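You operate a simulated robot arm through the tools that you are given. There is no shell and no other tool. Be economical: measure what you need, move in short steps, check, and stop when the job is done.

You run a simulated robot arm. Do the job below in one go: nothing can be reset, and whatever is moved stays where it is left.

JOB
Sieve the dusty beads through the red sieve, then pull out the black drawer.
Fine: sieve in the green shaker, all of the pink jug tipped in, jug back, shake lever worked till the beads are clean. Set down upright: pink jug.

Only the result counts: the job must be done as asked and must still hold three seconds after the hand-in. Knocking over, shifting, dropping, spilling or breaking anything else fails it.

ROBOT AND FRAMES
A 7-joint arm with a two-finger parallel gripper on a trunk, on a base that drives. Base frame: it is fixed to the floor where the robot stands at the start and does not move with it; the origin is under the middle of the robot, x ahead of it, y to its left, z up; the surface under the hand at the start is at about z = 0.8. Readings come in m, degrees, newtons and seconds.
With the tool pointing down near the work surface it reaches from about 0.1 to 0.88 m from the robot's upright axis, wherever it stands. Its first joint turns from -115.0 to 115.0 degrees. Places, roughly: black drawer [0.5, 0.2, 0.8]; clear jug [0.25, 1.5, 0.75]; grey hopper [0.3, 1.7, 1.2]; seat of the green shaker [0.5, 0.2, 0.9]; shake lever [0.3, 0, 0.9]. Payload 3.91 kg.
Tool frame: the origin (TCP) lies between the finger pads and is the grasp point; the fingertips stand 0.03 m ahead of it; z points along the fingers, y is the line along which they close. The gripper opens to 0.11 m. The fingers are 0.02 m wide and 0.01 m thick; the gripper's body (0.048 by 0.112 m) begins 0.055 m behind the TCP.
Orientation is that of the tool frame in the base frame, as [roll, pitch, yaw] about the fixed x, y, z axes, in that order (R = Rz(yaw) Ry(pitch) Rx(roll)). With the fingers straight down and closing along the base's y, the tool's x points along the base's -x, its y along +y and its z along -z.

CONTROLS
- The arm moves only by the tool play_rows. Its argument "motion" is one flat list of numbers, 7 for each row, row after row: the finger opening in m, from 0 to 0.11, then the shift along the base's x, y, z in m, then the turn, a rotation vector about the base's x, y, z in degrees. In form: [grip, x, y, z, rx, ry, rz, grip, x, y, z, rx, ry, rz, ...]. A call has 1 to 8 rows; each row is the pose to reach, as a shift and turn from the pose commanded when the call began. Rows are played at 5 a second. More than 0.05 m and 8.6 degrees between two rows, or a gripper value outside its range, and nothing of the call is played. Where a pose cannot be reached the arm comes as near as it can. A force on the tool above 40 N (or 10 N above the force at the start of the call, whichever is more), or a blocked arm, ends the call early, and 0.2 s more pass. The fingers move at their own pace (about 0.153 m/s each) and stop on an object; they squeeze with about 22 N. The grip force told is the motor's: it shows also when the fingers shut on nothing. Time passes only in rows, and 0.2 s behind the last, so rows that repeat a pose let the fingers close. It gives the time, the measured TCP pose, the force on the tool (base axes), the opening and the grip force at its end, in the units of the frame above (readings bear some noise), with the torque about the TCP (base axes, N m) and any sound that the robot's microphone picked up.
- Cameras (640 x 400 px; columns grow to the right, rows downward): "scene" is now at [0.2005, 0.1862, 1.5254]; the picture's right is [-0.30, -0.96, 0.00], its down [-0.86, 0.27, -0.44] and it looks along [0.42, -0.13, -0.90] (base axes); focal length 247 px, centre (320, 200). "wrist" rides on the gripper at [0.072, 0.017, -0.103] in the tool frame; the picture's right is [-0.23, 0.97, 0.00], its down [-0.76, -0.18, -0.62] and it looks along [-0.61, -0.14, 0.78] (tool axes); focal length 222 px, centre (320, 200).
- get_image(camera): a new picture of that camera. The clock stands still meanwhile.
- slide_trunk(by): slides the trunk up (or, below 0, down) by that many m; the arm and the scene camera ride with it, the base frame stays. It gives what a move gives, with no picture.
- steer(legs): drives the robot by 1 to 6 legs, each [ahead, left, turn to the left] in m, m and degrees, along the robot's own axes; the way and the turn of a leg run together, so that a leg with both is an arc; at most 1.5 m and 180 degrees a leg. The arm and the cameras ride along, it lands a little off, and it stops where it bumps. It gives what a move gives.
- head_to(pan, tilt): turns the head with the scene camera to pan (to the left, within 80 degrees either way) and tilt (down, from -29 to 69), counted from straight ahead of the robot. It gives what a move gives.
- probe_pixels(camera, pixels): for up to 12 pixels [column, row] of the newest picture of that camera ("zoom" is the newest enlarged one), the place [x, y, z] in the base frame of the surface seen there, good to about 0.003 m. The clock stands still meanwhile.
- zoom(camera, box): a new picture of the part [left, top, right, bottom] of that camera's present view, enlarged. The clock stands still meanwhile.
- hand_in(): hands the job in; it is judged then, once.

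Keep the steps short. Do not move on a guess: measure, check each grasp and each placing, and mend mistakes. In all there are 80 turns and 68 pictures (those below and enlarged ones count). Leave the gripper open and the arm clear of the work at the hand-in unless told otherwise, and finish with a single line.

The tools are called after "Request:" as a command line: name --argument value ..., lists and objects as JSON in quotes. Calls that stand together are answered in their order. play_rows: Moves the arm, as the interface text tells. Its arguments: {"type":"object","properties":{"motion":{"type":"array"}},"required":["motion"]} The other tools are called the same way: slide_trunk (by) slides the trunk up or down; steer (legs) drives the base; head_to (pan, tilt) turns the head that bears the scene camera; get_image (camera) takes a picture; probe_pixels (camera, pixels) gives the place of the surface under pixels of a picture; zoom (camera, box) takes an enlarged picture of a part of a camera's view; hand_in () hands the job in.

At the start:

```text
clock: 0.0
ee_pos: [0.535, 0.011, 1.1801]
tcp_rot: [180.0, 0.0, 180.0]
force: [-0.3, 0.3, -0.3]
wrist_torque: [-0.01, 0.03, 0.0]
finger_gap: 0.1103
grip_force: 0.0
trunk travel left (down, up): [-0.9, 0.09]
robot x, y, heading: [0.0, 0.0012, -0.0]
head pan, tilt: [-17.2, 63.9]
```

scene: 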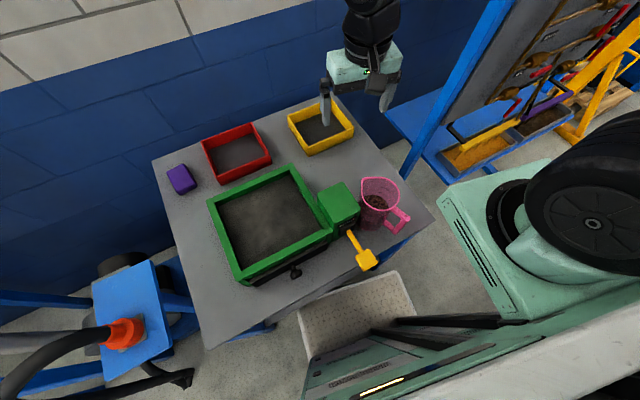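
wrist: 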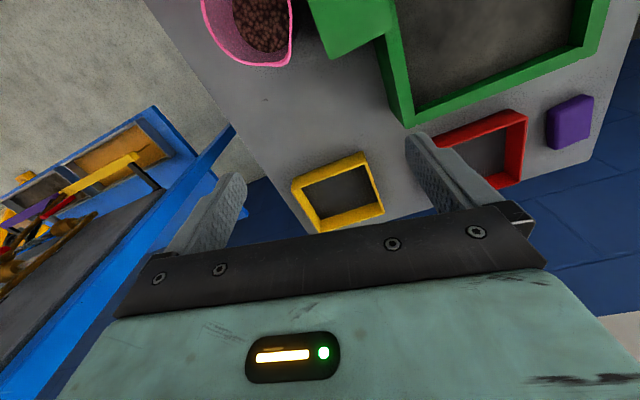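

I see the green shaker at the centre, the red and yellow sieves behind it, the pink jug with beads to the right and the yellow lever handle. I'll zoom in and measure them.

Request:
zoom --camera "scene" --box '[150, 90, 440, 290]'

Request:
probe_pixels --camera "scene" --pixels '[[201, 141], [257, 125], [271, 161], [219, 184], [235, 153], [208, 203], [292, 168], [332, 230], [242, 282], [265, 220], [180, 300], [290, 180]]'

Request:
probe_pixels --camera "scene" --pixels '[[362, 184], [398, 186], [379, 202], [380, 182], [407, 222], [398, 215], [366, 259], [352, 238], [340, 200], [295, 272], [355, 310], [375, 228]]'

```text
2.00 times, centred on (295, 190) of scene
```

zoom: 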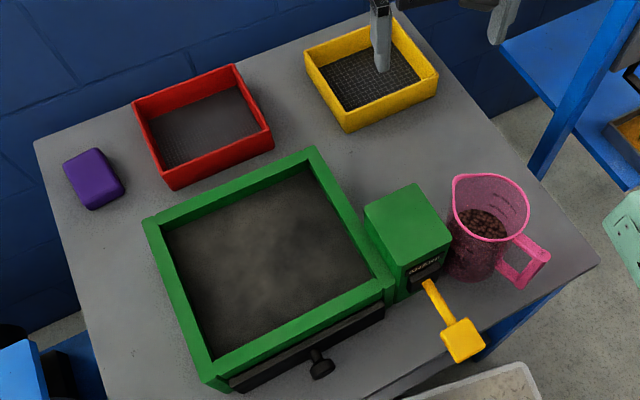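

```text
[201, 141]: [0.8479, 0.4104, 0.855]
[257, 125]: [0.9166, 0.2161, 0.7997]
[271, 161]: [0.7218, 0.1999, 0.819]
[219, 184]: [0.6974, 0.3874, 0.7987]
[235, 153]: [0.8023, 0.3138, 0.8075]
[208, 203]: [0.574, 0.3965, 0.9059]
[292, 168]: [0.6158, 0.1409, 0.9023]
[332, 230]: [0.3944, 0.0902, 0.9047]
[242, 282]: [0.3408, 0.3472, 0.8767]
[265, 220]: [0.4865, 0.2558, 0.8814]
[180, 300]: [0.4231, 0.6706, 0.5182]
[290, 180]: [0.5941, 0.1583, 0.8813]
```

```text
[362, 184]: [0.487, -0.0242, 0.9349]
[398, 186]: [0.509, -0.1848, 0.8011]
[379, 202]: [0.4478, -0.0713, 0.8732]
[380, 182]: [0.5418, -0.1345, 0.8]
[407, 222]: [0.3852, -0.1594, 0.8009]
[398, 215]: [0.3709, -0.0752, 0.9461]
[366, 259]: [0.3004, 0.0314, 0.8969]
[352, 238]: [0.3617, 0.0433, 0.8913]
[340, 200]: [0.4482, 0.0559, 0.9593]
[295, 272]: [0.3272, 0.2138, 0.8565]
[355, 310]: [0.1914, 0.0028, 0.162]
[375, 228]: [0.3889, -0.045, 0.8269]
```

I'll measure the sieve, shaker and jug corners from the enlarged picture.

Request:
probe_pixels --camera "zoom" --pixels '[[136, 106], [234, 68], [270, 132], [166, 173], [186, 84], [253, 100], [220, 154], [150, 140], [205, 130], [170, 188], [272, 148], [148, 160]]'

Request:
probe_pixels --camera "zoom" --pixels '[[152, 222], [309, 152], [386, 288], [212, 378], [166, 232], [305, 166], [368, 254], [214, 356], [230, 190], [345, 215], [300, 330], [183, 300]]'

Request:
probe_pixels --camera "zoom" --pixels '[[453, 182], [490, 175], [528, 212], [500, 240], [455, 225], [520, 238], [546, 258], [530, 275], [510, 283], [463, 340], [320, 368], [430, 285]]'

```text
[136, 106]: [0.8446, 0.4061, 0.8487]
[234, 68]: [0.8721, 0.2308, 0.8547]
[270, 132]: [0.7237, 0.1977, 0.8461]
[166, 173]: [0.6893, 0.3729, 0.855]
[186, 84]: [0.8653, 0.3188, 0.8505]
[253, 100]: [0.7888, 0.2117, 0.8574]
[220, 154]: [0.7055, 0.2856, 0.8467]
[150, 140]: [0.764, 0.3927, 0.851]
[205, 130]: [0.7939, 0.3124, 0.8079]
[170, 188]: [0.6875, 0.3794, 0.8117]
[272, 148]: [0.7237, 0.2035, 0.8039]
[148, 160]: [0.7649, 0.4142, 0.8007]
```

```text
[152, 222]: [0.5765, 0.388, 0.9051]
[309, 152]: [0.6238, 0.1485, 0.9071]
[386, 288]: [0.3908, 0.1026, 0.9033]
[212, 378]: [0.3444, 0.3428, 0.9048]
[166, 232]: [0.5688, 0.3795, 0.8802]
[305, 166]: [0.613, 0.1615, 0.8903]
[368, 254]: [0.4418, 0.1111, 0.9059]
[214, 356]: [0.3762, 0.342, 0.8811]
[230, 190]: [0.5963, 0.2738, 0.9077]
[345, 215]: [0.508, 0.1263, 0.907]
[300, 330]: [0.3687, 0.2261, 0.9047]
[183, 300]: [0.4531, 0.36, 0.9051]
```

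```text
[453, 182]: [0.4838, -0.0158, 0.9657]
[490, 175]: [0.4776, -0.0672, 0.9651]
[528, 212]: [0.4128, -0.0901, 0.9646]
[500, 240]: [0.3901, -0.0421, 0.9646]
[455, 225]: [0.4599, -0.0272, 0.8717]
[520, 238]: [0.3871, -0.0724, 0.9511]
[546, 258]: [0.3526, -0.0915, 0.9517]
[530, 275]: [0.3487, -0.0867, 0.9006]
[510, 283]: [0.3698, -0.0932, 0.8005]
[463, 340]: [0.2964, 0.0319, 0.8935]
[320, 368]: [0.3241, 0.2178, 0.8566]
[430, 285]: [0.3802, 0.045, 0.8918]
```

The red sieve's centre is about (0.783, 0.302) and it is turned about 11°. The shaker seat's centre is about (0.484, 0.2455) with the same turn. I'll pinch the sieve's near wall, so I'm moving above it while turning the gripper.

Request:
play_rows --motion '[0.11, 0.022, 0.0344, -0.012, 0, 0, -8, 0.11, 0.0435, 0.0688, -0.024, 0, 0, -16, 0.11, 0.065, 0.103, -0.036, 0, 0, -24, 0.11, 0.087, 0.1375, -0.048, 0, 0, -32, 0.11, 0.109, 0.172, -0.06, 0, 0, -40, 0.11, 0.13, 0.206, -0.072, 0, 0, -48, 0.11, 0.152, 0.24, -0.084, 0, 0, -56, 0.11, 0.174, 0.275, -0.1, 0, 0, -64]'

Request:
play_rows --motion '[0.11, 0, 0, -0.03, 0, 0, -7.4, 0.11, 0, 0, -0.07, 0, 0, -14.8, 0.11, 0, 0, -0.1, 0, 0, -14.8, 0.11, 0, 0, -0.13, 0, 0, -14.8, 0.11, 0, 0, -0.13, 0, 0, -14.8]'

Request:
get_image --camera "wrist"

Request:
get_image --camera "scene"

```text
clock: 1.8
ee_pos: [0.7075, 0.2877, 1.0817]
tcp_rot: [-180.0, -0.1, 115.9]
force: [-0.2, -0.1, 0.9]
wrist_torque: [0.01, 0.02, -0.01]
finger_gap: 0.1097
grip_force: 0.1
trunk travel left (down, up): [-0.9, 0.09]
robot x, y, heading: [-0.0007, -0.001, 0.0]
head pan, tilt: [-17.2, 63.9]
```

```text
clock: 3.0
ee_pos: [0.7068, 0.2854, 0.9492]
tcp_rot: [180.0, 0.0, 101.2]
force: [0.1, 0.3, -0.2]
wrist_torque: [0.02, 0.03, 0.02]
finger_gap: 0.1102
grip_force: 0.1
trunk travel left (down, up): [-0.9, 0.09]
robot x, y, heading: [-0.0001, -0.0013, -0.1]
head pan, tilt: [-17.2, 63.9]
```

```text
64 pictures are left
```

wrist: 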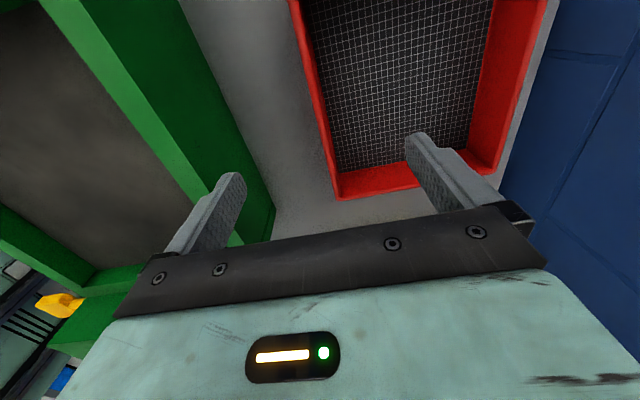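

```text
63 pictures are left
```

scene: 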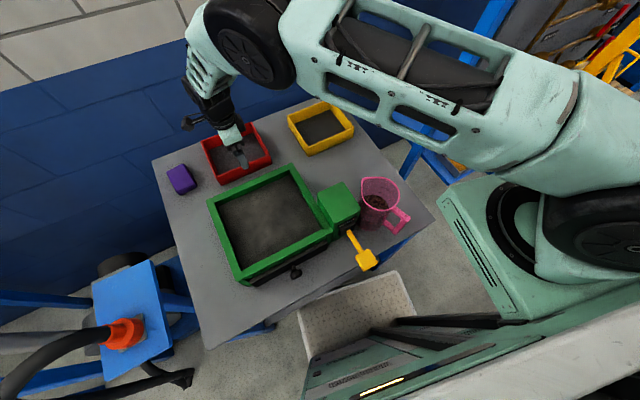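

The wrist picture shows the red near wall between the two fingers. I'll measure its rim.

Request:
probe_pixels --camera "wrist" --pixels '[[310, 60], [316, 90], [322, 120], [337, 192], [300, 40], [304, 40], [308, 40], [311, 40], [345, 172], [400, 192], [420, 110], [350, 60]]'

Request:
zoom --camera "wrist" --box '[240, 0, 560, 200]'

```text
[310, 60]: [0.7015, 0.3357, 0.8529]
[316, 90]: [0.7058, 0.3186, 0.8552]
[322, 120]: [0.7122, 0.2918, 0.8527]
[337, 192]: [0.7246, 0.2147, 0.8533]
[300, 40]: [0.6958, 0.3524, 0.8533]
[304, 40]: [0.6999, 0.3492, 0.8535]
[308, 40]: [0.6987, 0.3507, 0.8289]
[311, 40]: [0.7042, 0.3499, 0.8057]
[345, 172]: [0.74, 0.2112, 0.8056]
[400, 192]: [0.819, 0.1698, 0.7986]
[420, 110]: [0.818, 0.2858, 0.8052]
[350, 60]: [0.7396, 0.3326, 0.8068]
```

```text
2.00 times, centred on (400, 100) of wrist
```

zoom: 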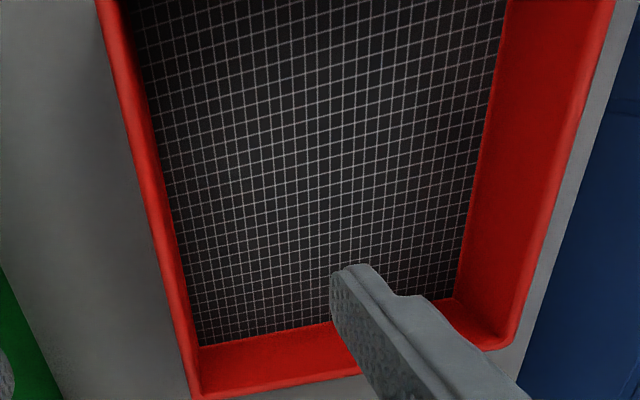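

The wall is about 6 mm thick with its middle near x = 0.712 and the rim at z = 0.854. I'll half-close, shift 5 mm and go down until the tips are about 3 cm below the rim, then close.

Request:
play_rows --motion '[0.06, 0.005, 0.002, 0, 0, 0, 0, 0.06, 0.005, 0.002, -0.04, 0, 0, 0, 0.06, 0.005, 0.002, -0.075, 0, 0, 0, 0.06, 0.005, 0.002, -0.095, 0, 0, 0, 0.06, 0.005, 0.002, -0.095, 0, 0, 0, 0.0, 0.005, 0.002, -0.095, 0, 0, 0, 0.0, 0.005, 0.002, -0.095, 0, 0, 0, 0.0, 0.005, 0.002, -0.095, 0, 0, 0]'

Request:
play_rows --motion '[0.0, 0, 0, 0.01, 0, 0, 0, 0.0, 0, 0, 0.03, 0, 0, 0, 0.0, 0, 0, 0.05, 0, 0, 0, 0.0, 0, 0, 0.05, 0, 0, 0]'

Request:
get_image --camera "wrist"

Request:
get_image --camera "scene"

```text
clock: 4.8
ee_pos: [0.712, 0.2866, 0.8544]
tcp_rot: [-179.9, 0.0, 101.2]
force: [-0.2, 0.0, 0.1]
wrist_torque: [0.09, 0.08, 0.04]
finger_gap: 0.0069
grip_force: 22.5
trunk travel left (down, up): [-0.9, 0.09]
robot x, y, heading: [-0.0011, 0.0016, 0.1]
head pan, tilt: [-17.2, 63.9]
```

```text
clock: 5.8
ee_pos: [0.712, 0.2858, 0.9056]
tcp_rot: [180.0, 0.0, 101.2]
force: [-0.6, 0.2, -0.2]
wrist_torque: [0.02, -0.02, 0.0]
finger_gap: 0.0
grip_force: 21.9
trunk travel left (down, up): [-0.9, 0.09]
robot x, y, heading: [-0.0015, 0.0013, 0.1]
head pan, tilt: [-17.2, 63.9]
```

```text
61 pictures are left
```

wrist: 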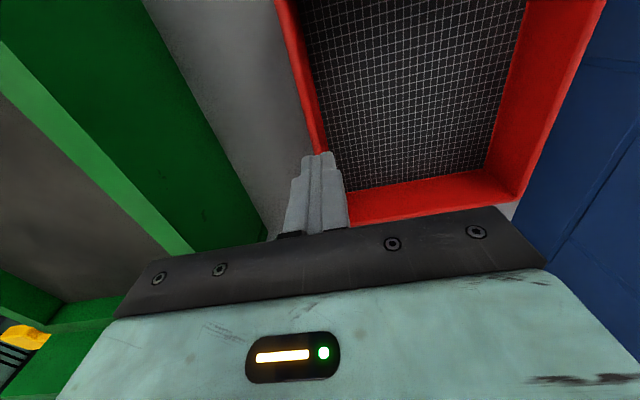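

```text
60 pictures are left
```

scene: 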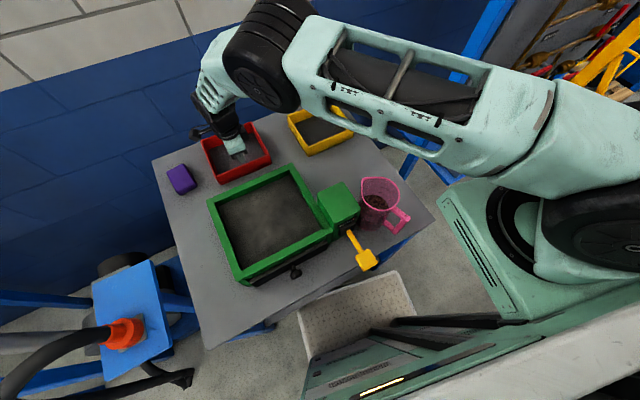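

The fingers closed on the wall (gap 0.007), but the sieve slipped out and is still on the table. I'll measure the rim again and try a deeper grip with a slow lift.

Request:
probe_pixels --camera "wrist" --pixels '[[299, 90], [305, 110], [312, 140], [287, 40], [346, 206], [518, 196], [360, 150], [420, 185]]'

Request:
play_rows --motion '[0.06, 0, 0, 0, 0, 0, 0, 0.06, 0, 0, 0, 0, 0, 0, 0.06, 0, 0, -0.03, 0, 0, 0, 0.06, 0, 0, -0.063, 0, 0, 0, 0.0, 0, 0, -0.063, 0, 0, 0, 0.0, 0, 0, -0.063, 0, 0, 0, 0.0, 0, 0, -0.063, 0, 0, 0]'

Request:
play_rows --motion '[0.0, 0, 0, 0.002, 0, 0, 0, 0.0, 0, 0, 0.004, 0, 0, 0, 0.0, 0, 0, 0.006, 0, 0, 0, 0.0, 0, 0, 0.008, 0, 0, 0]'

Request:
get_image --camera "wrist"

```text
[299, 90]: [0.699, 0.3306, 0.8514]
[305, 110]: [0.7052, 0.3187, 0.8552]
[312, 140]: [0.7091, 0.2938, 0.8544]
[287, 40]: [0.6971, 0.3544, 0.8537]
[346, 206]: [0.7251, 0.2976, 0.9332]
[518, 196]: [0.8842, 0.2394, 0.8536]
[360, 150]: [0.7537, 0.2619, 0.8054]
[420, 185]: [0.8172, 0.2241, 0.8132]
```

```text
clock: 7.4
ee_pos: [0.7148, 0.2872, 0.8421]
tcp_rot: [-180.0, -0.1, 101.2]
force: [0.5, 0.7, 1.8]
wrist_torque: [0.18, 0.06, -0.06]
finger_gap: 0.0066
grip_force: 21.9
trunk travel left (down, up): [-0.9, 0.09]
robot x, y, heading: [0.0003, -0.0021, -0.2]
head pan, tilt: [-17.2, 63.9]
```

```text
clock: 8.4
ee_pos: [0.7144, 0.2874, 0.8502]
tcp_rot: [180.0, 0.0, 101.2]
force: [0.8, -0.4, -1.0]
wrist_torque: [-0.02, 0.1, -0.01]
finger_gap: 0.0068
grip_force: 22.1
trunk travel left (down, up): [-0.9, 0.09]
robot x, y, heading: [0.0019, -0.0017, -0.0]
head pan, tilt: [-17.2, 63.9]
```

```text
59 pictures are left
```

wrist: 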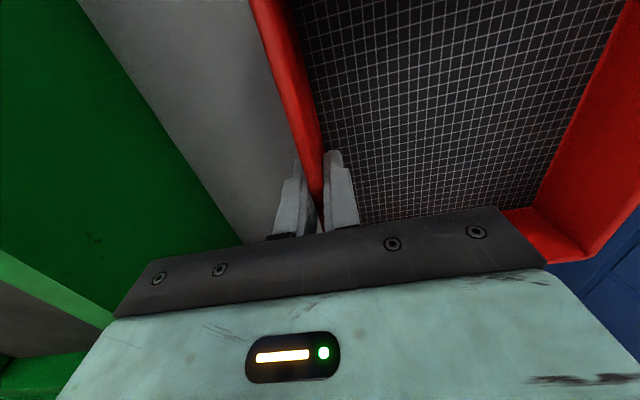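

The gap still reads 0.0068. I'll check whether the rim rises and keep lifting slowly.

Request:
probe_pixels --camera "wrist" --pixels '[[275, 60], [290, 120], [430, 80], [400, 160], [585, 250], [510, 210], [312, 190]]'

Request:
play_rows --motion '[0.0, 0, 0, 0.005, 0, 0, 0, 0.0, 0, 0, 0.01, 0, 0, 0, 0.0, 0, 0, 0.015, 0, 0, 0, 0.0, 0, 0, 0.02, 0, 0, 0, 0.0, 0, 0, 0.025, 0, 0, 0, 0.0, 0, 0, 0.03, 0, 0, 0]'

Request:
get_image --camera "wrist"

```text
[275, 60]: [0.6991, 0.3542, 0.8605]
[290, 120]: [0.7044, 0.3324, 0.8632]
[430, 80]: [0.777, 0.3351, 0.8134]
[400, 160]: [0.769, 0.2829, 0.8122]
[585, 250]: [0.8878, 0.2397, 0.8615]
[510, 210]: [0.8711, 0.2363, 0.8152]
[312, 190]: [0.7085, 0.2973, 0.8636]
```

```text
clock: 9.8
ee_pos: [0.7153, 0.2873, 0.8808]
tcp_rot: [-179.9, 0.0, 101.2]
force: [0.7, 0.4, -1.9]
wrist_torque: [0.02, 0.14, -0.01]
finger_gap: 0.007
grip_force: 21.8
trunk travel left (down, up): [-0.9, 0.09]
robot x, y, heading: [0.0016, 0.0008, -0.4]
head pan, tilt: [-17.2, 63.9]
```

```text
58 pictures are left
```

wrist: 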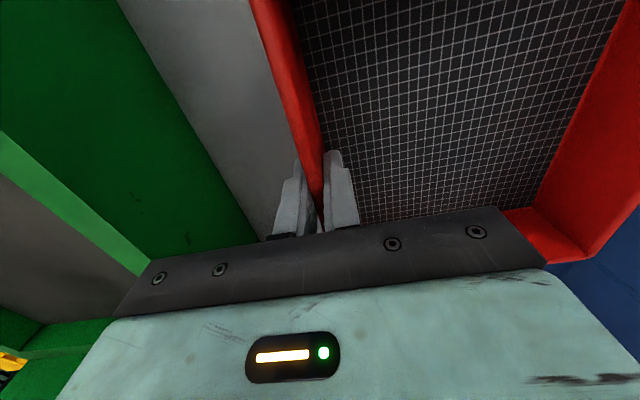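

The sieve is held level (rim at 0.863 all round after 8 mm) and weighs about 2 N. I'll keep lifting gently.

Request:
play_rows --motion '[0.0, 0, 0, 0.008, 0, 0, 0, 0.0, 0, 0, 0.02, 0, 0, 0, 0.0, 0, 0, 0.034, 0, 0, 0, 0.0, 0, 0, 0.048, 0, 0, 0, 0.0, 0, 0, 0.062, 0, 0, 0, 0.0, 0, 0, 0.076, 0, 0, 0, 0.0, 0, 0, 0.088, 0, 0, 0, 0.0, 0, 0, 0.095, 0, 0, 0]'

Request:
play_rows --motion '[0.0, -0.01, -0.002, 0, 0, 0, 0, 0.0, -0.03, -0.006, 0, 0, 0, 0, 0.0, -0.05, -0.009, 0, 0, 0, 0, 0.0, -0.07, -0.013, 0, 0, 0, 0, 0.0, -0.09, -0.017, 0, 0, 0, 0, 0.0, -0.11, -0.02, 0, 0, 0, 0, 0.0, -0.13, -0.024, 0, 0, 0, 0, 0.0, -0.145, -0.027, 0, 0, 0, 0]'

Request:
play_rows --motion '[0.0, -0.01, -0.002, 0, 0, 0, 0, 0.0, -0.03, -0.006, 0, 0, 0, 0, 0.0, -0.05, -0.009, 0, 0, 0, 0, 0.0, -0.07, -0.013, 0, 0, 0, 0, 0.0, -0.09, -0.017, 0, 0, 0, 0, 0.0, -0.115, -0.021, 0, 0, 0, 0, 0.0, -0.14, -0.026, 0, 0, 0, 0, 0.0, -0.1585, -0.029, 0, 0, 0, 0]'

Request:
get_image --camera "wrist"

Request:
get_image --camera "scene"

```text
clock: 11.6
ee_pos: [0.7147, 0.2873, 0.9737]
tcp_rot: [180.0, 0.0, 101.3]
force: [0.7, -0.9, -1.9]
wrist_torque: [-0.03, 0.12, 0.02]
finger_gap: 0.0068
grip_force: 22.0
trunk travel left (down, up): [-0.9, 0.09]
robot x, y, heading: [-0.004, 0.0023, -0.4]
head pan, tilt: [-17.2, 63.9]
```

```text
clock: 13.4
ee_pos: [0.5687, 0.2599, 0.9751]
tcp_rot: [179.9, 0.0, 101.2]
force: [-0.7, -0.5, -1.6]
wrist_torque: [-0.03, 0.13, 0.01]
finger_gap: 0.0065
grip_force: 21.7
trunk travel left (down, up): [-0.9, 0.09]
robot x, y, heading: [0.0004, -0.0004, 0.2]
head pan, tilt: [-17.2, 63.9]
```

```text
clock: 15.2
ee_pos: [0.4102, 0.2319, 0.9738]
tcp_rot: [-179.9, 0.0, 101.2]
force: [0.4, -0.1, -1.1]
wrist_torque: [-0.02, 0.13, 0.02]
finger_gap: 0.0068
grip_force: 22.3
trunk travel left (down, up): [-0.9, 0.09]
robot x, y, heading: [0.0025, -0.0009, 0.2]
head pan, tilt: [-17.2, 63.9]
```

```text
57 pictures are left
```

wrist: 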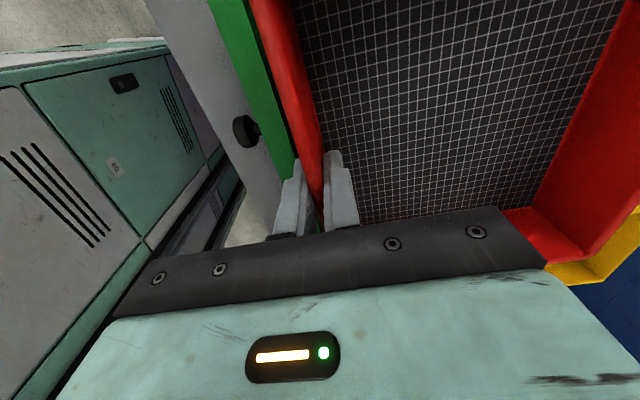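

```text
56 pictures are left
```

scene: 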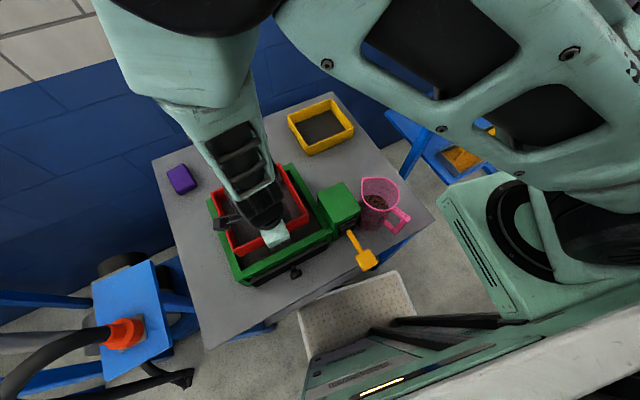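

The sieve is above the seat. I'll check how well it is centred before lowering it.

Request:
zoom --camera "scene" --box '[190, 150, 370, 300]'

Request:
probe_pixels --camera "wrist" --pixels '[[245, 80], [268, 80], [280, 160], [235, 20], [275, 60], [585, 250], [400, 160]]'

```text
2.67 times, centred on (280, 225) of scene
```

zoom: 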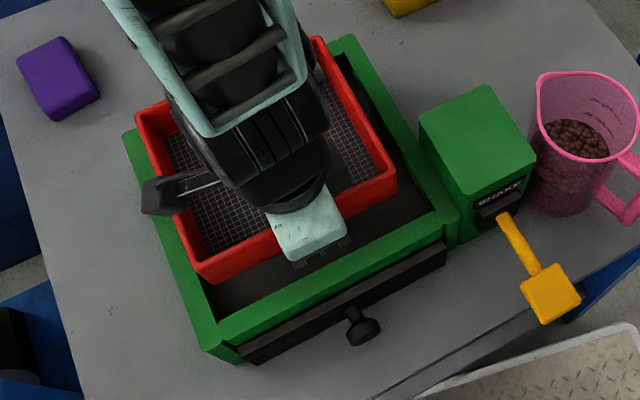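

```text
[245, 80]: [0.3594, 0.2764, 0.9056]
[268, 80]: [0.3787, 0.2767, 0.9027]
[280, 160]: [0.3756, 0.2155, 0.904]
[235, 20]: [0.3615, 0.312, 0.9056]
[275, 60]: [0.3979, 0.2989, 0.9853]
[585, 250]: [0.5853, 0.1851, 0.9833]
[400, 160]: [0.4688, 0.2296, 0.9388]
```

The clearances are balanced, about 2 cm on each side. I'll lower it slowly by 5 cm.

Request:
play_rows --motion '[0.0, 0, 0, -0.008, 0, 0, 0, 0.0, 0, 0, -0.018, 0, 0, 0, 0.0, 0, 0, -0.028, 0, 0, 0, 0.0, 0, 0, -0.038, 0, 0, 0, 0.0, 0, 0, -0.044, 0, 0, 0, 0.0, 0, 0, -0.048, 0, 0, 0, 0.0, 0, 0, -0.051, 0, 0, 0, 0.0, 0, 0, -0.051, 0, 0, 0]'

Request:
get_image --camera "wrist"

Request:
probe_pixels --camera "wrist" --pixels '[[275, 60], [585, 250], [400, 160], [290, 120]]'

```text
clock: 17.0
ee_pos: [0.4113, 0.2317, 0.9234]
tcp_rot: [179.9, 0.0, 101.2]
force: [0.6, -0.7, -1.5]
wrist_torque: [-0.01, 0.12, -0.01]
finger_gap: 0.007
grip_force: 21.6
trunk travel left (down, up): [-0.9, 0.09]
robot x, y, heading: [-0.0004, -0.0001, -0.2]
head pan, tilt: [-17.2, 63.9]
```

```text
54 pictures are left
```

wrist: 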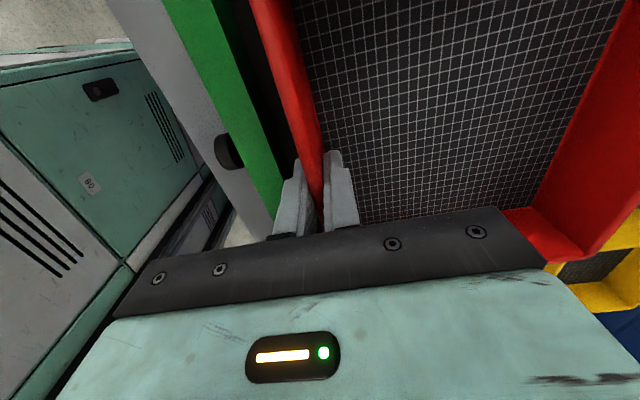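

```text
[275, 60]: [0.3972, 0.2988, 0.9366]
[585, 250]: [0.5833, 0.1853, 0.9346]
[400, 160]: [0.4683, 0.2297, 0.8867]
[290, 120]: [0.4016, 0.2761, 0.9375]
```

The sieve still hangs (−1.5 N), so I'll lower it a few more millimetres.

Request:
play_rows --motion '[0.0, 0, 0, -0.001, 0, 0, 0, 0.0, 0, 0, -0.002, 0, 0, 0, 0.0, 0, 0, -0.003, 0, 0, 0, 0.0, 0, 0, -0.003, 0, 0, 0]'

```text
clock: 18.0
ee_pos: [0.4105, 0.2315, 0.9219]
tcp_rot: [179.9, 0.0, 101.2]
force: [2.1, -1.3, 16.1]
wrist_torque: [-0.19, 0.03, 0.0]
finger_gap: 0.0065
grip_force: 22.3
trunk travel left (down, up): [-0.9, 0.09]
robot x, y, heading: [0.0034, 0.0041, -0.0]
head pan, tilt: [-17.2, 63.9]
```

It's touching now (16 N up). I'll ease back up 1 mm, open a little and then rise.

Request:
play_rows --motion '[0.0, 0, 0, 0.002, 0, 0, 0, 0.03, 0, 0, 0.002, 0, 0, 0, 0.03, 0, 0, 0.002, 0, 0, 0, 0.03, 0, 0, 0.02, 0, 0, 0, 0.03, 0, 0, 0.06, 0, 0, 0, 0.05, 0, 0, 0.1, 0, 0, 0, 0.05, -0.03, 0, 0.14, 0, 0, 0, 0.05, -0.06, -0.03, 0.16, 0, 0, 0]'

Request:
get_image --camera "wrist"

Request:
zoom --camera "scene" --box '[190, 130, 430, 290]'

```text
clock: 19.8
ee_pos: [0.3521, 0.2024, 1.0816]
tcp_rot: [-180.0, 0.0, 101.2]
force: [-0.7, 0.9, 1.0]
wrist_torque: [-0.01, 0.03, 0.02]
finger_gap: 0.05
grip_force: 0.1
trunk travel left (down, up): [-0.9, 0.09]
robot x, y, heading: [-0.0013, 0.0006, 0.0]
head pan, tilt: [-17.2, 63.9]
```

```text
53 pictures are left
```

wrist: 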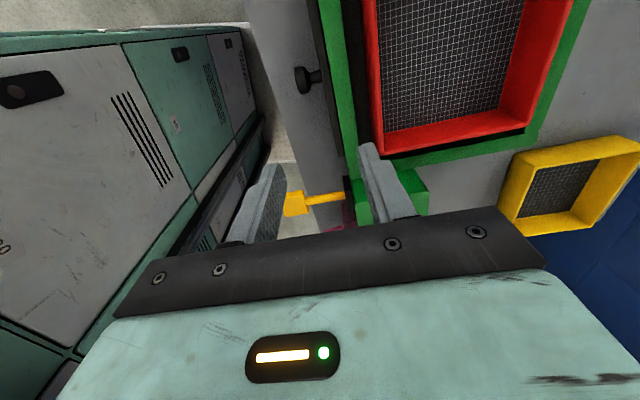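

```text
2.50 times, centred on (310, 210) of scene
```

zoom: 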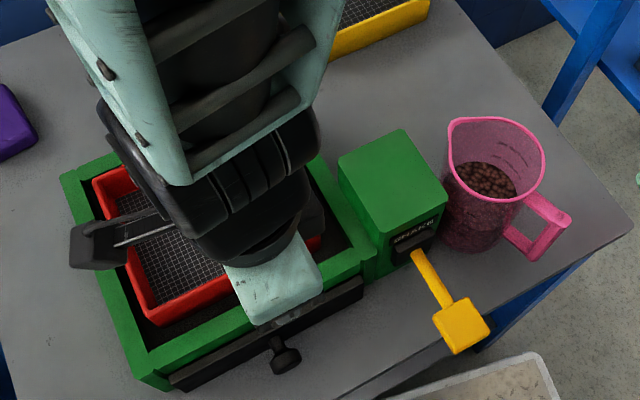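

The sieve sits level in the seat. Next is the jug, so I'll measure its handle and rim.

Request:
probe_pixels --camera "zoom" --pixels '[[540, 197], [553, 208], [567, 218], [553, 236], [540, 250], [530, 258], [515, 240], [505, 232], [527, 245], [549, 222], [560, 225], [535, 205]]'

Request:
probe_pixels --camera "zoom" --pixels '[[451, 122], [450, 160], [490, 120], [525, 130], [543, 165], [520, 195], [480, 198], [462, 185], [447, 235], [470, 250], [495, 235], [445, 200]]'

Request:
zoom --camera "scene" --box '[340, 160, 430, 280]'

```text
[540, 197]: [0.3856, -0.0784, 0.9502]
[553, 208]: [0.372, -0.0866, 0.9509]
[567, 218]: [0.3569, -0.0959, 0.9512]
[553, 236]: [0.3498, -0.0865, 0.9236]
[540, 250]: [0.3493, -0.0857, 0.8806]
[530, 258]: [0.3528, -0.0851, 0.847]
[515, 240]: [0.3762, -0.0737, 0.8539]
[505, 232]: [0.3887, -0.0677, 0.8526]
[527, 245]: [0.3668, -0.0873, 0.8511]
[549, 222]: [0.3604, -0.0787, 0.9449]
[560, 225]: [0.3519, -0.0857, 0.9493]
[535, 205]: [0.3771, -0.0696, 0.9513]
```

```text
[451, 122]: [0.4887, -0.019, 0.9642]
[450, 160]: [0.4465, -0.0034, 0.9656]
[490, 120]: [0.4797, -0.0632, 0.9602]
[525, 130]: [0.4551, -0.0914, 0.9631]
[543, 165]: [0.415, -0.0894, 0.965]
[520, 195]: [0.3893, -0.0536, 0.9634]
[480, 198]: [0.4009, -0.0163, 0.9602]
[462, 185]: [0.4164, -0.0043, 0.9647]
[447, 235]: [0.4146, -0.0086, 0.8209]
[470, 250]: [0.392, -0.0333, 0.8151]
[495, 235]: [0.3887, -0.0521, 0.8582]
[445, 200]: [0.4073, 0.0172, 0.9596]
```

```text
3.33 times, centred on (385, 220) of scene
```

zoom: 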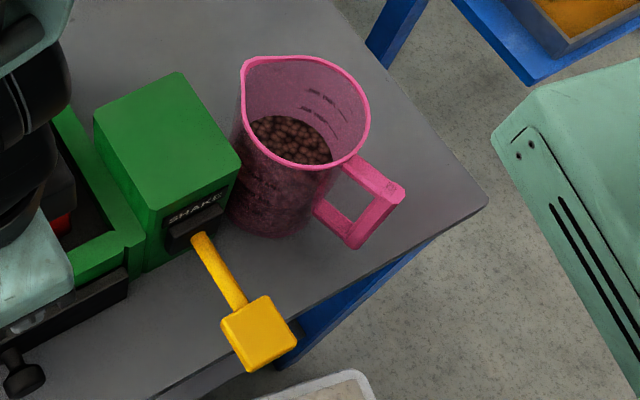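

The jug's centre is about (0.435, −0.047) with a rim radius of 0.046. The handle points to 208°, its top bar is at z = 0.951 and its outer end is near (0.353, −0.09). I'll hold the top bar from the handle side with a level tool, so I need room and will drive back 0.35 m.

Request:
steer --legs '[[-0.35, 0, 0]]'

Request:
play_rows --motion '[0.05, 0.01, -0.02, 0, 0, 0, 8.5, 0.05, 0.03, -0.04, 0, 0, 0, 17, 0.05, 0.05, -0.06, 0, 0, 0, 25.5, 0.05, 0.07, -0.09, 0, 0, 0, 34, 0.05, 0.09, -0.12, 0, 0, 0, 42.5, 0.05, 0.11, -0.15, 0, 0, 0, 51, 0.05, 0.12, -0.18, 0, 0, 0, 59.5, 0.05, 0.13, -0.21, 0, 0, 0, 68]'

Request:
play_rows --motion '[0.05, 0, -0.02, 0, 0, 0, 8, 0.05, 0, -0.04, 0, 0, 0, 16, 0.05, 0, -0.06, 0, 0, 0, 24, 0.05, 0, -0.08, 0, 0, 0, 32, 0.05, 0, -0.1, 0, 0, 0, 38.8, 0.05, 0, -0.1, 0, 0, 0, 38.8]'

```text
clock: 22.1
ee_pos: [0.0008, 0.2024, 1.0817]
tcp_rot: [-180.0, 0.1, 101.1]
force: [-0.1, 0.0, 0.7]
wrist_torque: [0.0, -0.01, 0.01]
finger_gap: 0.0502
grip_force: 0.0
trunk travel left (down, up): [-0.9, 0.09]
robot x, y, heading: [-0.3503, -0.0, -0.3]
head pan, tilt: [-17.2, 63.9]
```

```text
clock: 23.9
ee_pos: [0.1324, -0.0084, 1.0796]
tcp_rot: [-180.0, 0.0, 169.3]
force: [-0.4, 0.2, 0.5]
wrist_torque: [0.0, -0.01, 0.01]
finger_gap: 0.05
grip_force: 0.1
trunk travel left (down, up): [-0.9, 0.09]
robot x, y, heading: [-0.3529, 0.002, -0.0]
head pan, tilt: [-17.2, 63.9]
```

```text
clock: 25.3
ee_pos: [0.1459, -0.1083, 1.0769]
tcp_rot: [-180.0, -0.1, -152.0]
force: [1.1, 0.0, 0.0]
wrist_torque: [-0.01, 0.02, 0.01]
finger_gap: 0.0502
grip_force: 0.0
out of reach, approached as far as the arm can: row 2, 3, 4, 5, 6
trunk travel left (down, up): [-0.9, 0.09]
robot x, y, heading: [-0.3559, 0.0026, -0.1]
head pan, tilt: [-17.2, 63.9]
```

The yaw is now 208°. Next I'll pitch the tool up to point forward, moving slightly ahead.

Request:
play_rows --motion '[0.05, 0.01, 0, 0, 3.99, -7.5, 0, 0.05, 0.02, 0, 0, 7.98, -15, 0, 0.05, 0.03, 0, 0, 11.97, -22.5, 0, 0.05, 0.04, 0, 0, 15.96, -30, 0, 0.05, 0.05, 0, 0, 19.95, -37.5, 0, 0.05, 0.06, 0, 0, 23.94, -45, 0, 0.05, 0.07, 0, 0, 27.9, -52.5, 0, 0.05, 0.08, 0, 0, 31.9, -60, 0]'

Request:
play_rows --motion '[0.05, 0, 0, 0, 3.99, -7.5, 0, 0.05, 0, 0, 0, 7.98, -15, 0, 0.05, 0, 0, 0, 10.3, -19.4, 0, 0.05, 0, 0, 0, 10.3, -19.4, 0]'

Request:
head_to --pan 0 --tilt 45

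Request:
get_image --camera "scene"

Request:
get_image --camera "wrist"

```text
clock: 27.1
ee_pos: [0.2365, -0.1101, 1.067]
tcp_rot: [179.7, 68.1, -152.3]
force: [-0.2, -0.1, -0.6]
wrist_torque: [0.0, -0.03, -0.03]
finger_gap: 0.0501
grip_force: 0.1
out of reach, approached as far as the arm can: row 1, 2, 3, 4, 5, 6, 7, 8
trunk travel left (down, up): [-0.9, 0.09]
robot x, y, heading: [-0.3513, -0.0011, -0.2]
head pan, tilt: [-17.2, 63.9]
```

```text
clock: 28.1
ee_pos: [0.2375, -0.1122, 1.067]
tcp_rot: [92.3, 89.9, 120.3]
force: [0.3, 0.1, 0.0]
wrist_torque: [0.03, -0.02, -0.01]
finger_gap: 0.05
grip_force: 0.1
trunk travel left (down, up): [-0.9, 0.09]
robot x, y, heading: [-0.3499, -0.0016, -0.1]
head pan, tilt: [-17.2, 63.9]
```

```text
clock: 28.9
ee_pos: [0.2378, -0.1116, 1.0675]
tcp_rot: [132.8, 89.9, 160.8]
force: [0.4, -1.3, -0.5]
wrist_torque: [-0.01, 0.01, -0.01]
finger_gap: 0.0504
grip_force: 0.1
trunk travel left (down, up): [-0.9, 0.09]
robot x, y, heading: [-0.3471, -0.0008, 0.1]
head pan, tilt: [0.0, 45.0]
```

```text
50 pictures are left
```

scene: 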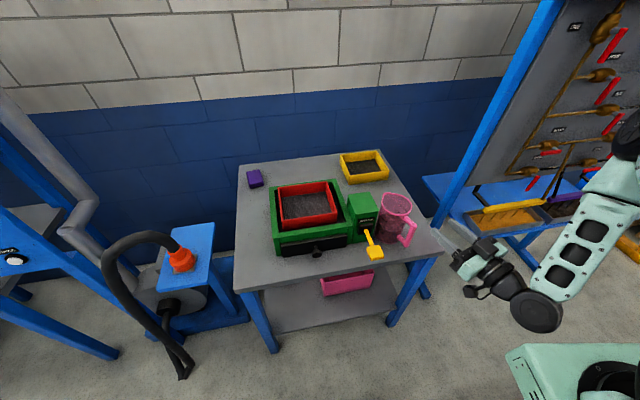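

```text
49 pictures are left
```

wrist: 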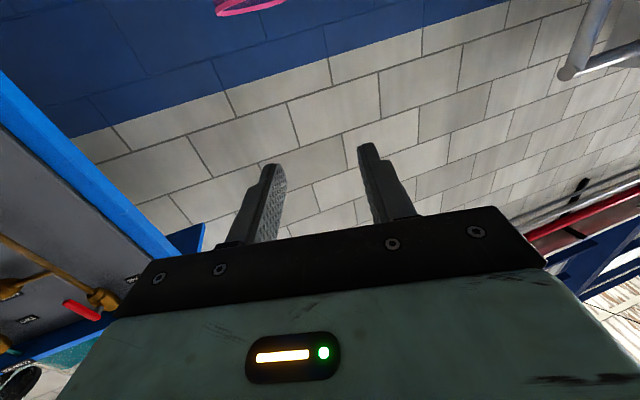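

The tool is level. I'll lower it to the pre-grasp point, 10 cm behind the handle along its line.

Request:
play_rows --motion '[0.05, 0.012, -0.007, -0.04, 0, 0, 0, 0.05, 0.024, -0.014, -0.08, 0, 0, 0, 0.05, 0.036, -0.02, -0.1225, 0, 0, 0, 0.05, 0.036, -0.02, -0.1225, 0, 0, 0]'

Request:
get_image --camera "wrist"

Request:
zoom --camera "scene" --box '[320, 170, 520, 310]'

```text
clock: 29.9
ee_pos: [0.2738, -0.1336, 0.9439]
tcp_rot: [133.1, 89.9, 161.0]
force: [-0.7, -0.3, -0.2]
wrist_torque: [0.01, 0.01, -0.02]
finger_gap: 0.05
grip_force: 0.0
trunk travel left (down, up): [-0.9, 0.09]
robot x, y, heading: [-0.3481, 0.0019, -0.3]
head pan, tilt: [0.0, 45.0]
```

```text
48 pictures are left
```

wrist: 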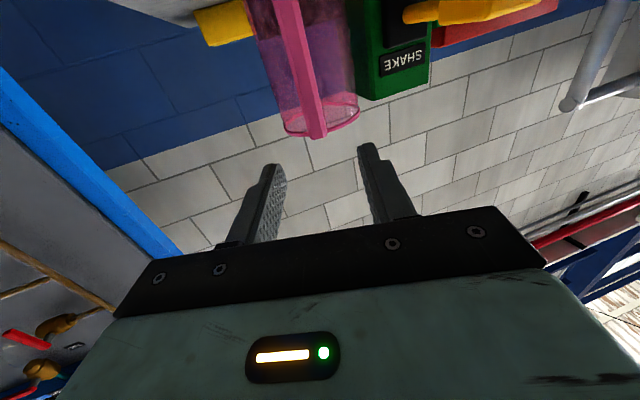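

```text
2.86 times, centred on (420, 240) of scene
```

zoom: 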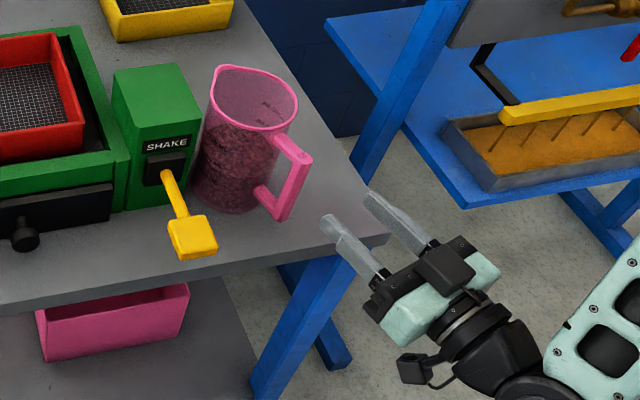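

I see the handle ahead (wrist pixels (285,0) to (318,138)). I'll measure its bar exactly.

Request:
probe_pixels --camera "wrist" --pixels '[[308, 120], [324, 120], [316, 120], [316, 136], [280, 20], [303, 20], [298, 70], [316, 70], [288, 128], [354, 112], [352, 60]]'

Request:
probe_pixels --camera "zoom" --pixels '[[276, 140], [290, 148], [304, 158], [296, 178], [284, 208], [270, 200], [288, 165], [282, 157], [262, 190], [308, 165]]'

```text
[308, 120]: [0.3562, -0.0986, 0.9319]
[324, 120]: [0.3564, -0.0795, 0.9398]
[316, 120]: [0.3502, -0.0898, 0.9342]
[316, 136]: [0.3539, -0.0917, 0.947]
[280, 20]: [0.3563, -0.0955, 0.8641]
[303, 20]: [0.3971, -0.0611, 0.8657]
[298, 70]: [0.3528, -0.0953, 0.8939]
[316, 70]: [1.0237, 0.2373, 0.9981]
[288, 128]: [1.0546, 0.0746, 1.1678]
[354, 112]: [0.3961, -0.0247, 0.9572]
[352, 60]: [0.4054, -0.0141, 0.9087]
```

```text
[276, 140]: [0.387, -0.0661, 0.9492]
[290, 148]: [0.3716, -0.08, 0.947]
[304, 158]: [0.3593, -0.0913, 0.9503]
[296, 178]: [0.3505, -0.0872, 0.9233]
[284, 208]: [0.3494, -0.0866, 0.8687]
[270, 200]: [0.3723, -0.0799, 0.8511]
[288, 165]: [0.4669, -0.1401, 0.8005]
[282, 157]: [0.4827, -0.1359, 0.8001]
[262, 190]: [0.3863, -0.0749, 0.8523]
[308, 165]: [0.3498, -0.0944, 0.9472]
```

The handle end's middle is (0.3505, −0.090), its bar is about 18 mm wide and its top is at 0.951. I'll move straight in so the fingers straddle the top bar, then close.

Request:
play_rows --motion '[0.05, 0.02, 0.011, 0, 0, 0, 0, 0.05, 0.044, 0.0245, 0, 0, 0, 0, 0.05, 0.066, 0.037, 0, 0, 0, 0, 0.05, 0.08, 0.045, 0, 0, 0, 0, 0.05, 0.088, 0.0495, 0, 0, 0, 0, 0.05, 0.088, 0.0495, 0, 0, 0, 0]'

Request:
zoom --camera "scene" --box '[340, 170, 480, 280]'

Request:
get_image --camera "wrist"

```text
clock: 31.3
ee_pos: [0.3615, -0.0831, 0.9461]
tcp_rot: [133.8, 89.9, 161.9]
force: [0.0, 0.5, 1.0]
wrist_torque: [0.05, 0.0, 0.0]
finger_gap: 0.0501
grip_force: 0.0
trunk travel left (down, up): [-0.9, 0.09]
robot x, y, heading: [-0.3546, -0.0022, -0.3]
head pan, tilt: [0.0, 45.0]
```

```text
3.64 times, centred on (410, 225) of scene
```

zoom: 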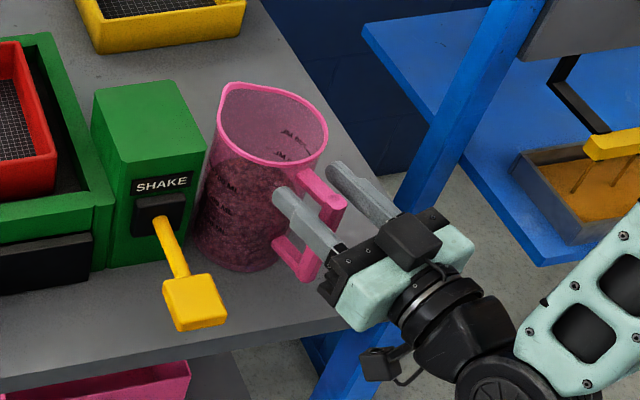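

```text
45 pictures are left
```

wrist: 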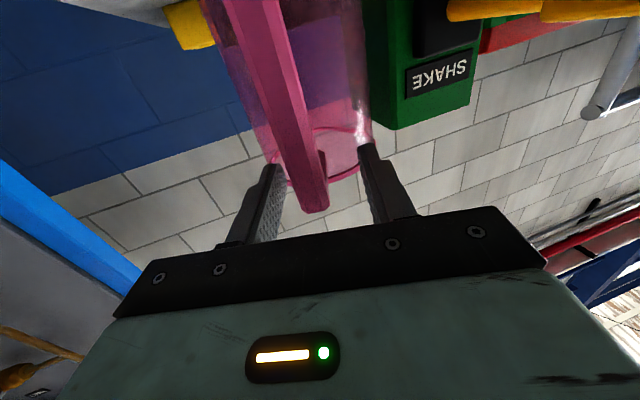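

The bar is centred between the fingers. The beads reach about two thirds of the jug. I'll close.

Request:
play_rows --motion '[0.02, 0, 0, 0, 0, 0, 0, 0.0, 0, 0, 0, 0, 0, 0, 0.0, 0, 0, 0, 0, 0, 0, 0.0, 0, 0, 0, 0, 0, 0]'

Request:
play_rows --motion '[0.0, 0, 0, 0.001, 0, 0, 0, 0.0, 0, 0, 0.003, 0, 0, 0, 0.0, 0, 0, 0.005, 0, 0, 0, 0.0, 0, 0, 0.007, 0, 0, 0, 0.0, 0, 0, 0.007, 0, 0, 0]'

Request:
zoom --camera "scene" --box '[340, 170, 480, 280]'

Request:
probe_pixels --camera "zoom" --pixels '[[229, 85], [300, 100], [325, 125], [219, 120], [250, 158], [237, 150], [340, 200], [290, 92]]'

```text
clock: 32.3
ee_pos: [0.3626, -0.084, 0.9446]
tcp_rot: [132.3, 89.9, 160.3]
force: [1.6, -0.1, 0.0]
wrist_torque: [0.03, -0.06, 0.04]
finger_gap: 0.0158
grip_force: 21.8
trunk travel left (down, up): [-0.9, 0.09]
robot x, y, heading: [-0.35, -0.0013, -0.1]
head pan, tilt: [0.0, 45.0]
```

```text
clock: 33.5
ee_pos: [0.3627, -0.0842, 0.9513]
tcp_rot: [134.3, 89.9, 162.4]
force: [-0.2, 0.3, -1.3]
wrist_torque: [-0.04, 0.07, -0.02]
finger_gap: 0.0159
grip_force: 21.7
trunk travel left (down, up): [-0.9, 0.09]
robot x, y, heading: [-0.3492, 0.0024, -0.1]
head pan, tilt: [0.0, 45.0]
```

```text
3.64 times, centred on (410, 225) of scene
```

zoom: 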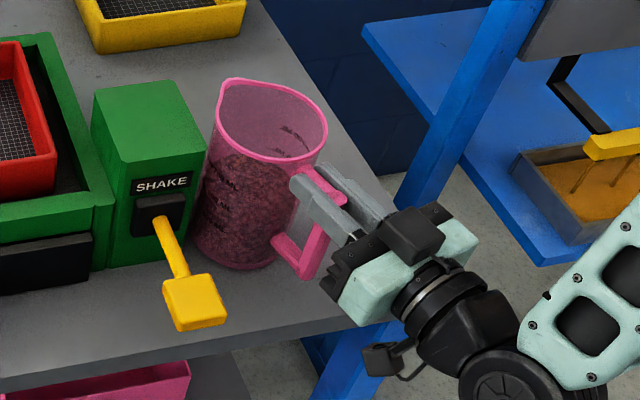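

```text
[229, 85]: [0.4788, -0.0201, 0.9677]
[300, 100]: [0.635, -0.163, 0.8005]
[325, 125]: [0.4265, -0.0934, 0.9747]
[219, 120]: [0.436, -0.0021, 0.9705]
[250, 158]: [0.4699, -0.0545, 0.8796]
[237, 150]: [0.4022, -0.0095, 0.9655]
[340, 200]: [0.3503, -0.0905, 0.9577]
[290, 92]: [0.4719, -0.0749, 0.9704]
```

The gap stays at 0.0159, the load is only about 1.5 N and the jug looks upright. I'll lift 4 cm more and check the tilt.

Request:
play_rows --motion '[0.0, 0, 0, 0.005, 0, 0, 0, 0.0, 0, 0, 0.013, 0, 0, 0, 0.0, 0, 0, 0.022, 0, 0, 0, 0.0, 0, 0, 0.032, 0, 0, 0, 0.0, 0, 0, 0.04, 0, 0, 0, 0.0, 0, 0, 0.04, 0, 0, 0]'

Request:
zoom --camera "scene" --box '[340, 150, 480, 260]'

Request:
probe_pixels --camera "zoom" --pixels '[[219, 110], [216, 150], [325, 150], [270, 200], [230, 178], [340, 230]]'

```text
clock: 34.9
ee_pos: [0.3629, -0.083, 0.994]
tcp_rot: [131.5, 89.9, 159.5]
force: [-0.4, 0.1, -1.6]
wrist_torque: [-0.01, 0.06, 0.0]
finger_gap: 0.016
grip_force: 21.5
trunk travel left (down, up): [-0.9, 0.09]
robot x, y, heading: [-0.353, -0.0007, -0.0]
head pan, tilt: [0.0, 45.0]
```

```text
3.64 times, centred on (410, 205) of scene
```

zoom: 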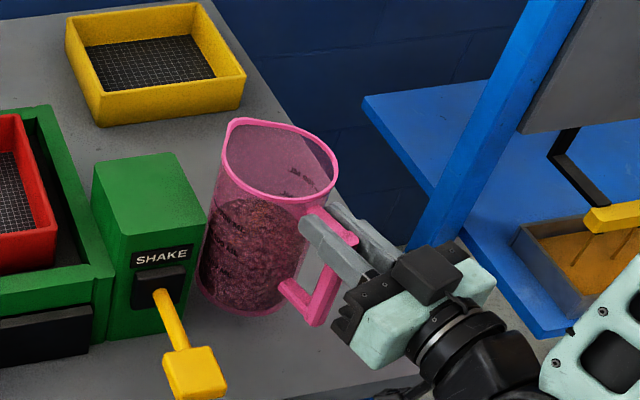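

```text
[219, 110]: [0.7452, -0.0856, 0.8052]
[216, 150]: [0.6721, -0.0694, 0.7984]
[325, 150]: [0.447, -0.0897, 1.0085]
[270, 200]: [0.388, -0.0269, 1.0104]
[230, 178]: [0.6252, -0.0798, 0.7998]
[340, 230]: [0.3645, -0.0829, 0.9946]
```

The jug is held firmly with beads level. I'll lift to z ≈ 1.15 and carry it over the sieve gently.

Request:
play_rows --motion '[0.0, 0, 0, 0.01, 0, 0, 0, 0.0, 0, 0, 0.03, 0, 0, 0, 0.0, 0, 0, 0.05, 0, 0, 0, 0.0, 0, 0, 0.075, 0, 0, 0, 0.0, 0, 0, 0.1, 0, 0, 0, 0.0, 0, 0, 0.125, 0, 0, 0, 0.0, 0, 0, 0.145, 0, 0, 0, 0.0, 0, 0, 0.156, 0, 0, 0]'

Request:
play_rows --motion '[0.0, 0.002, 0.01, 0, 0, 0, 0, 0.0, 0.006, 0.027, 0, 0, 0, 0, 0.0, 0.011, 0.047, 0, 0, 0, 0, 0.0, 0.016, 0.07, 0, 0, 0, 0, 0.0, 0.021, 0.093, 0, 0, 0, 0, 0.0, 0.026, 0.113, 0, 0, 0, 0, 0.0, 0.029, 0.128, 0, 0, 0, 0, 0.0, 0.031, 0.136, 0, 0, 0, 0]'

Request:
play_rows --motion '[0.0, 0.002, 0.01, 0, 0, 0, 0, 0.0, 0.006, 0.027, 0, 0, 0, 0, 0.0, 0.011, 0.047, 0, 0, 0, 0, 0.0, 0.016, 0.07, 0, 0, 0, 0, 0.0, 0.021, 0.093, 0, 0, 0, 0, 0.0, 0.026, 0.113, 0, 0, 0, 0, 0.0, 0.03, 0.13, 0, 0, 0, 0, 0.0, 0.032, 0.14, 0, 0, 0, 0]'

Request:
zoom --camera "scene" --box '[240, 110, 460, 270]'

```text
clock: 36.7
ee_pos: [0.3639, -0.0841, 1.1479]
tcp_rot: [120.1, 89.8, 148.1]
force: [0.3, 0.0, -1.4]
wrist_torque: [-0.03, 0.07, 0.0]
finger_gap: 0.016
grip_force: 21.6
trunk travel left (down, up): [-0.9, 0.09]
robot x, y, heading: [-0.3537, -0.0024, 0.0]
head pan, tilt: [0.0, 45.0]
```

```text
clock: 38.5
ee_pos: [0.3941, 0.0519, 1.1482]
tcp_rot: [139.6, 89.8, 167.3]
force: [-0.5, 0.2, -1.8]
wrist_torque: [-0.04, 0.09, 0.02]
finger_gap: 0.016
grip_force: 22.3
trunk travel left (down, up): [-0.9, 0.09]
robot x, y, heading: [-0.3514, 0.0011, 0.0]
head pan, tilt: [0.0, 45.0]
```

```text
clock: 40.3
ee_pos: [0.4255, 0.1929, 1.1503]
tcp_rot: [126.6, 89.9, 154.5]
force: [0.0, 0.0, -0.6]
wrist_torque: [-0.06, 0.04, 0.0]
finger_gap: 0.0158
grip_force: 22.3
trunk travel left (down, up): [-0.9, 0.09]
robot x, y, heading: [-0.3494, 0.0012, 0.2]
head pan, tilt: [0.0, 45.0]
```

```text
2.50 times, centred on (350, 190) of scene
```

zoom: 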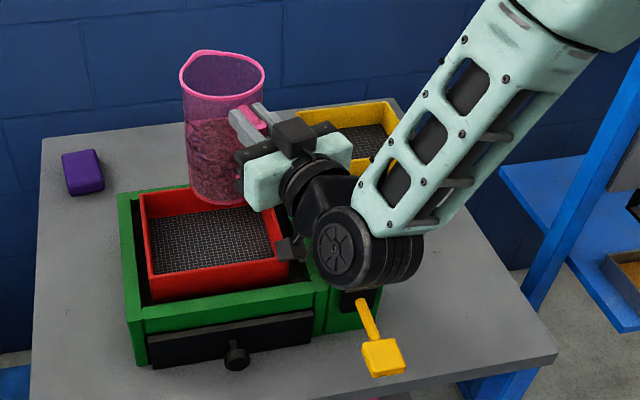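

The jug hovers above the sieve. I'll roll it slowly to 58° while dropping 4 cm, then look.

Request:
play_rows --motion '[0, 0, 0, 0, -7.06, -3.75, 0, 0, 0, 0, 0, -14.1, -7.5, 0, 0, 0, 0, -0.005, -21.2, -11.3, 0, 0, 0, 0, -0.01, -27.4, -14.5, 0, 0, 0, 0, -0.018, -33.5, -17.8, 0, 0, 0, 0, -0.026, -38.9, -20.6, 0, 0, 0, 0, -0.032, -43.3, -23.0, 0, 0, 0, 0, -0.04, -47.7, -25.3, 0]'

Request:
zoom --camera "scene" --box '[240, 110, 460, 270]'

```text
clock: 42.1
ee_pos: [0.4276, 0.1916, 1.1079]
tcp_rot: [-90.2, 36.1, -62.1]
force: [-0.1, -0.7, -0.7]
wrist_torque: [0.07, 0.15, 0.01]
finger_gap: 0.0157
grip_force: 22.2
trunk travel left (down, up): [-0.9, 0.09]
robot x, y, heading: [-0.3543, -0.0017, 0.1]
head pan, tilt: [0.0, 45.0]
```

```text
2.50 times, centred on (350, 190) of scene
```

zoom: 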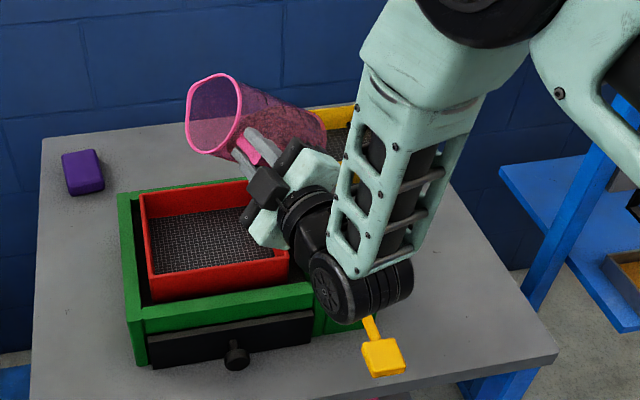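

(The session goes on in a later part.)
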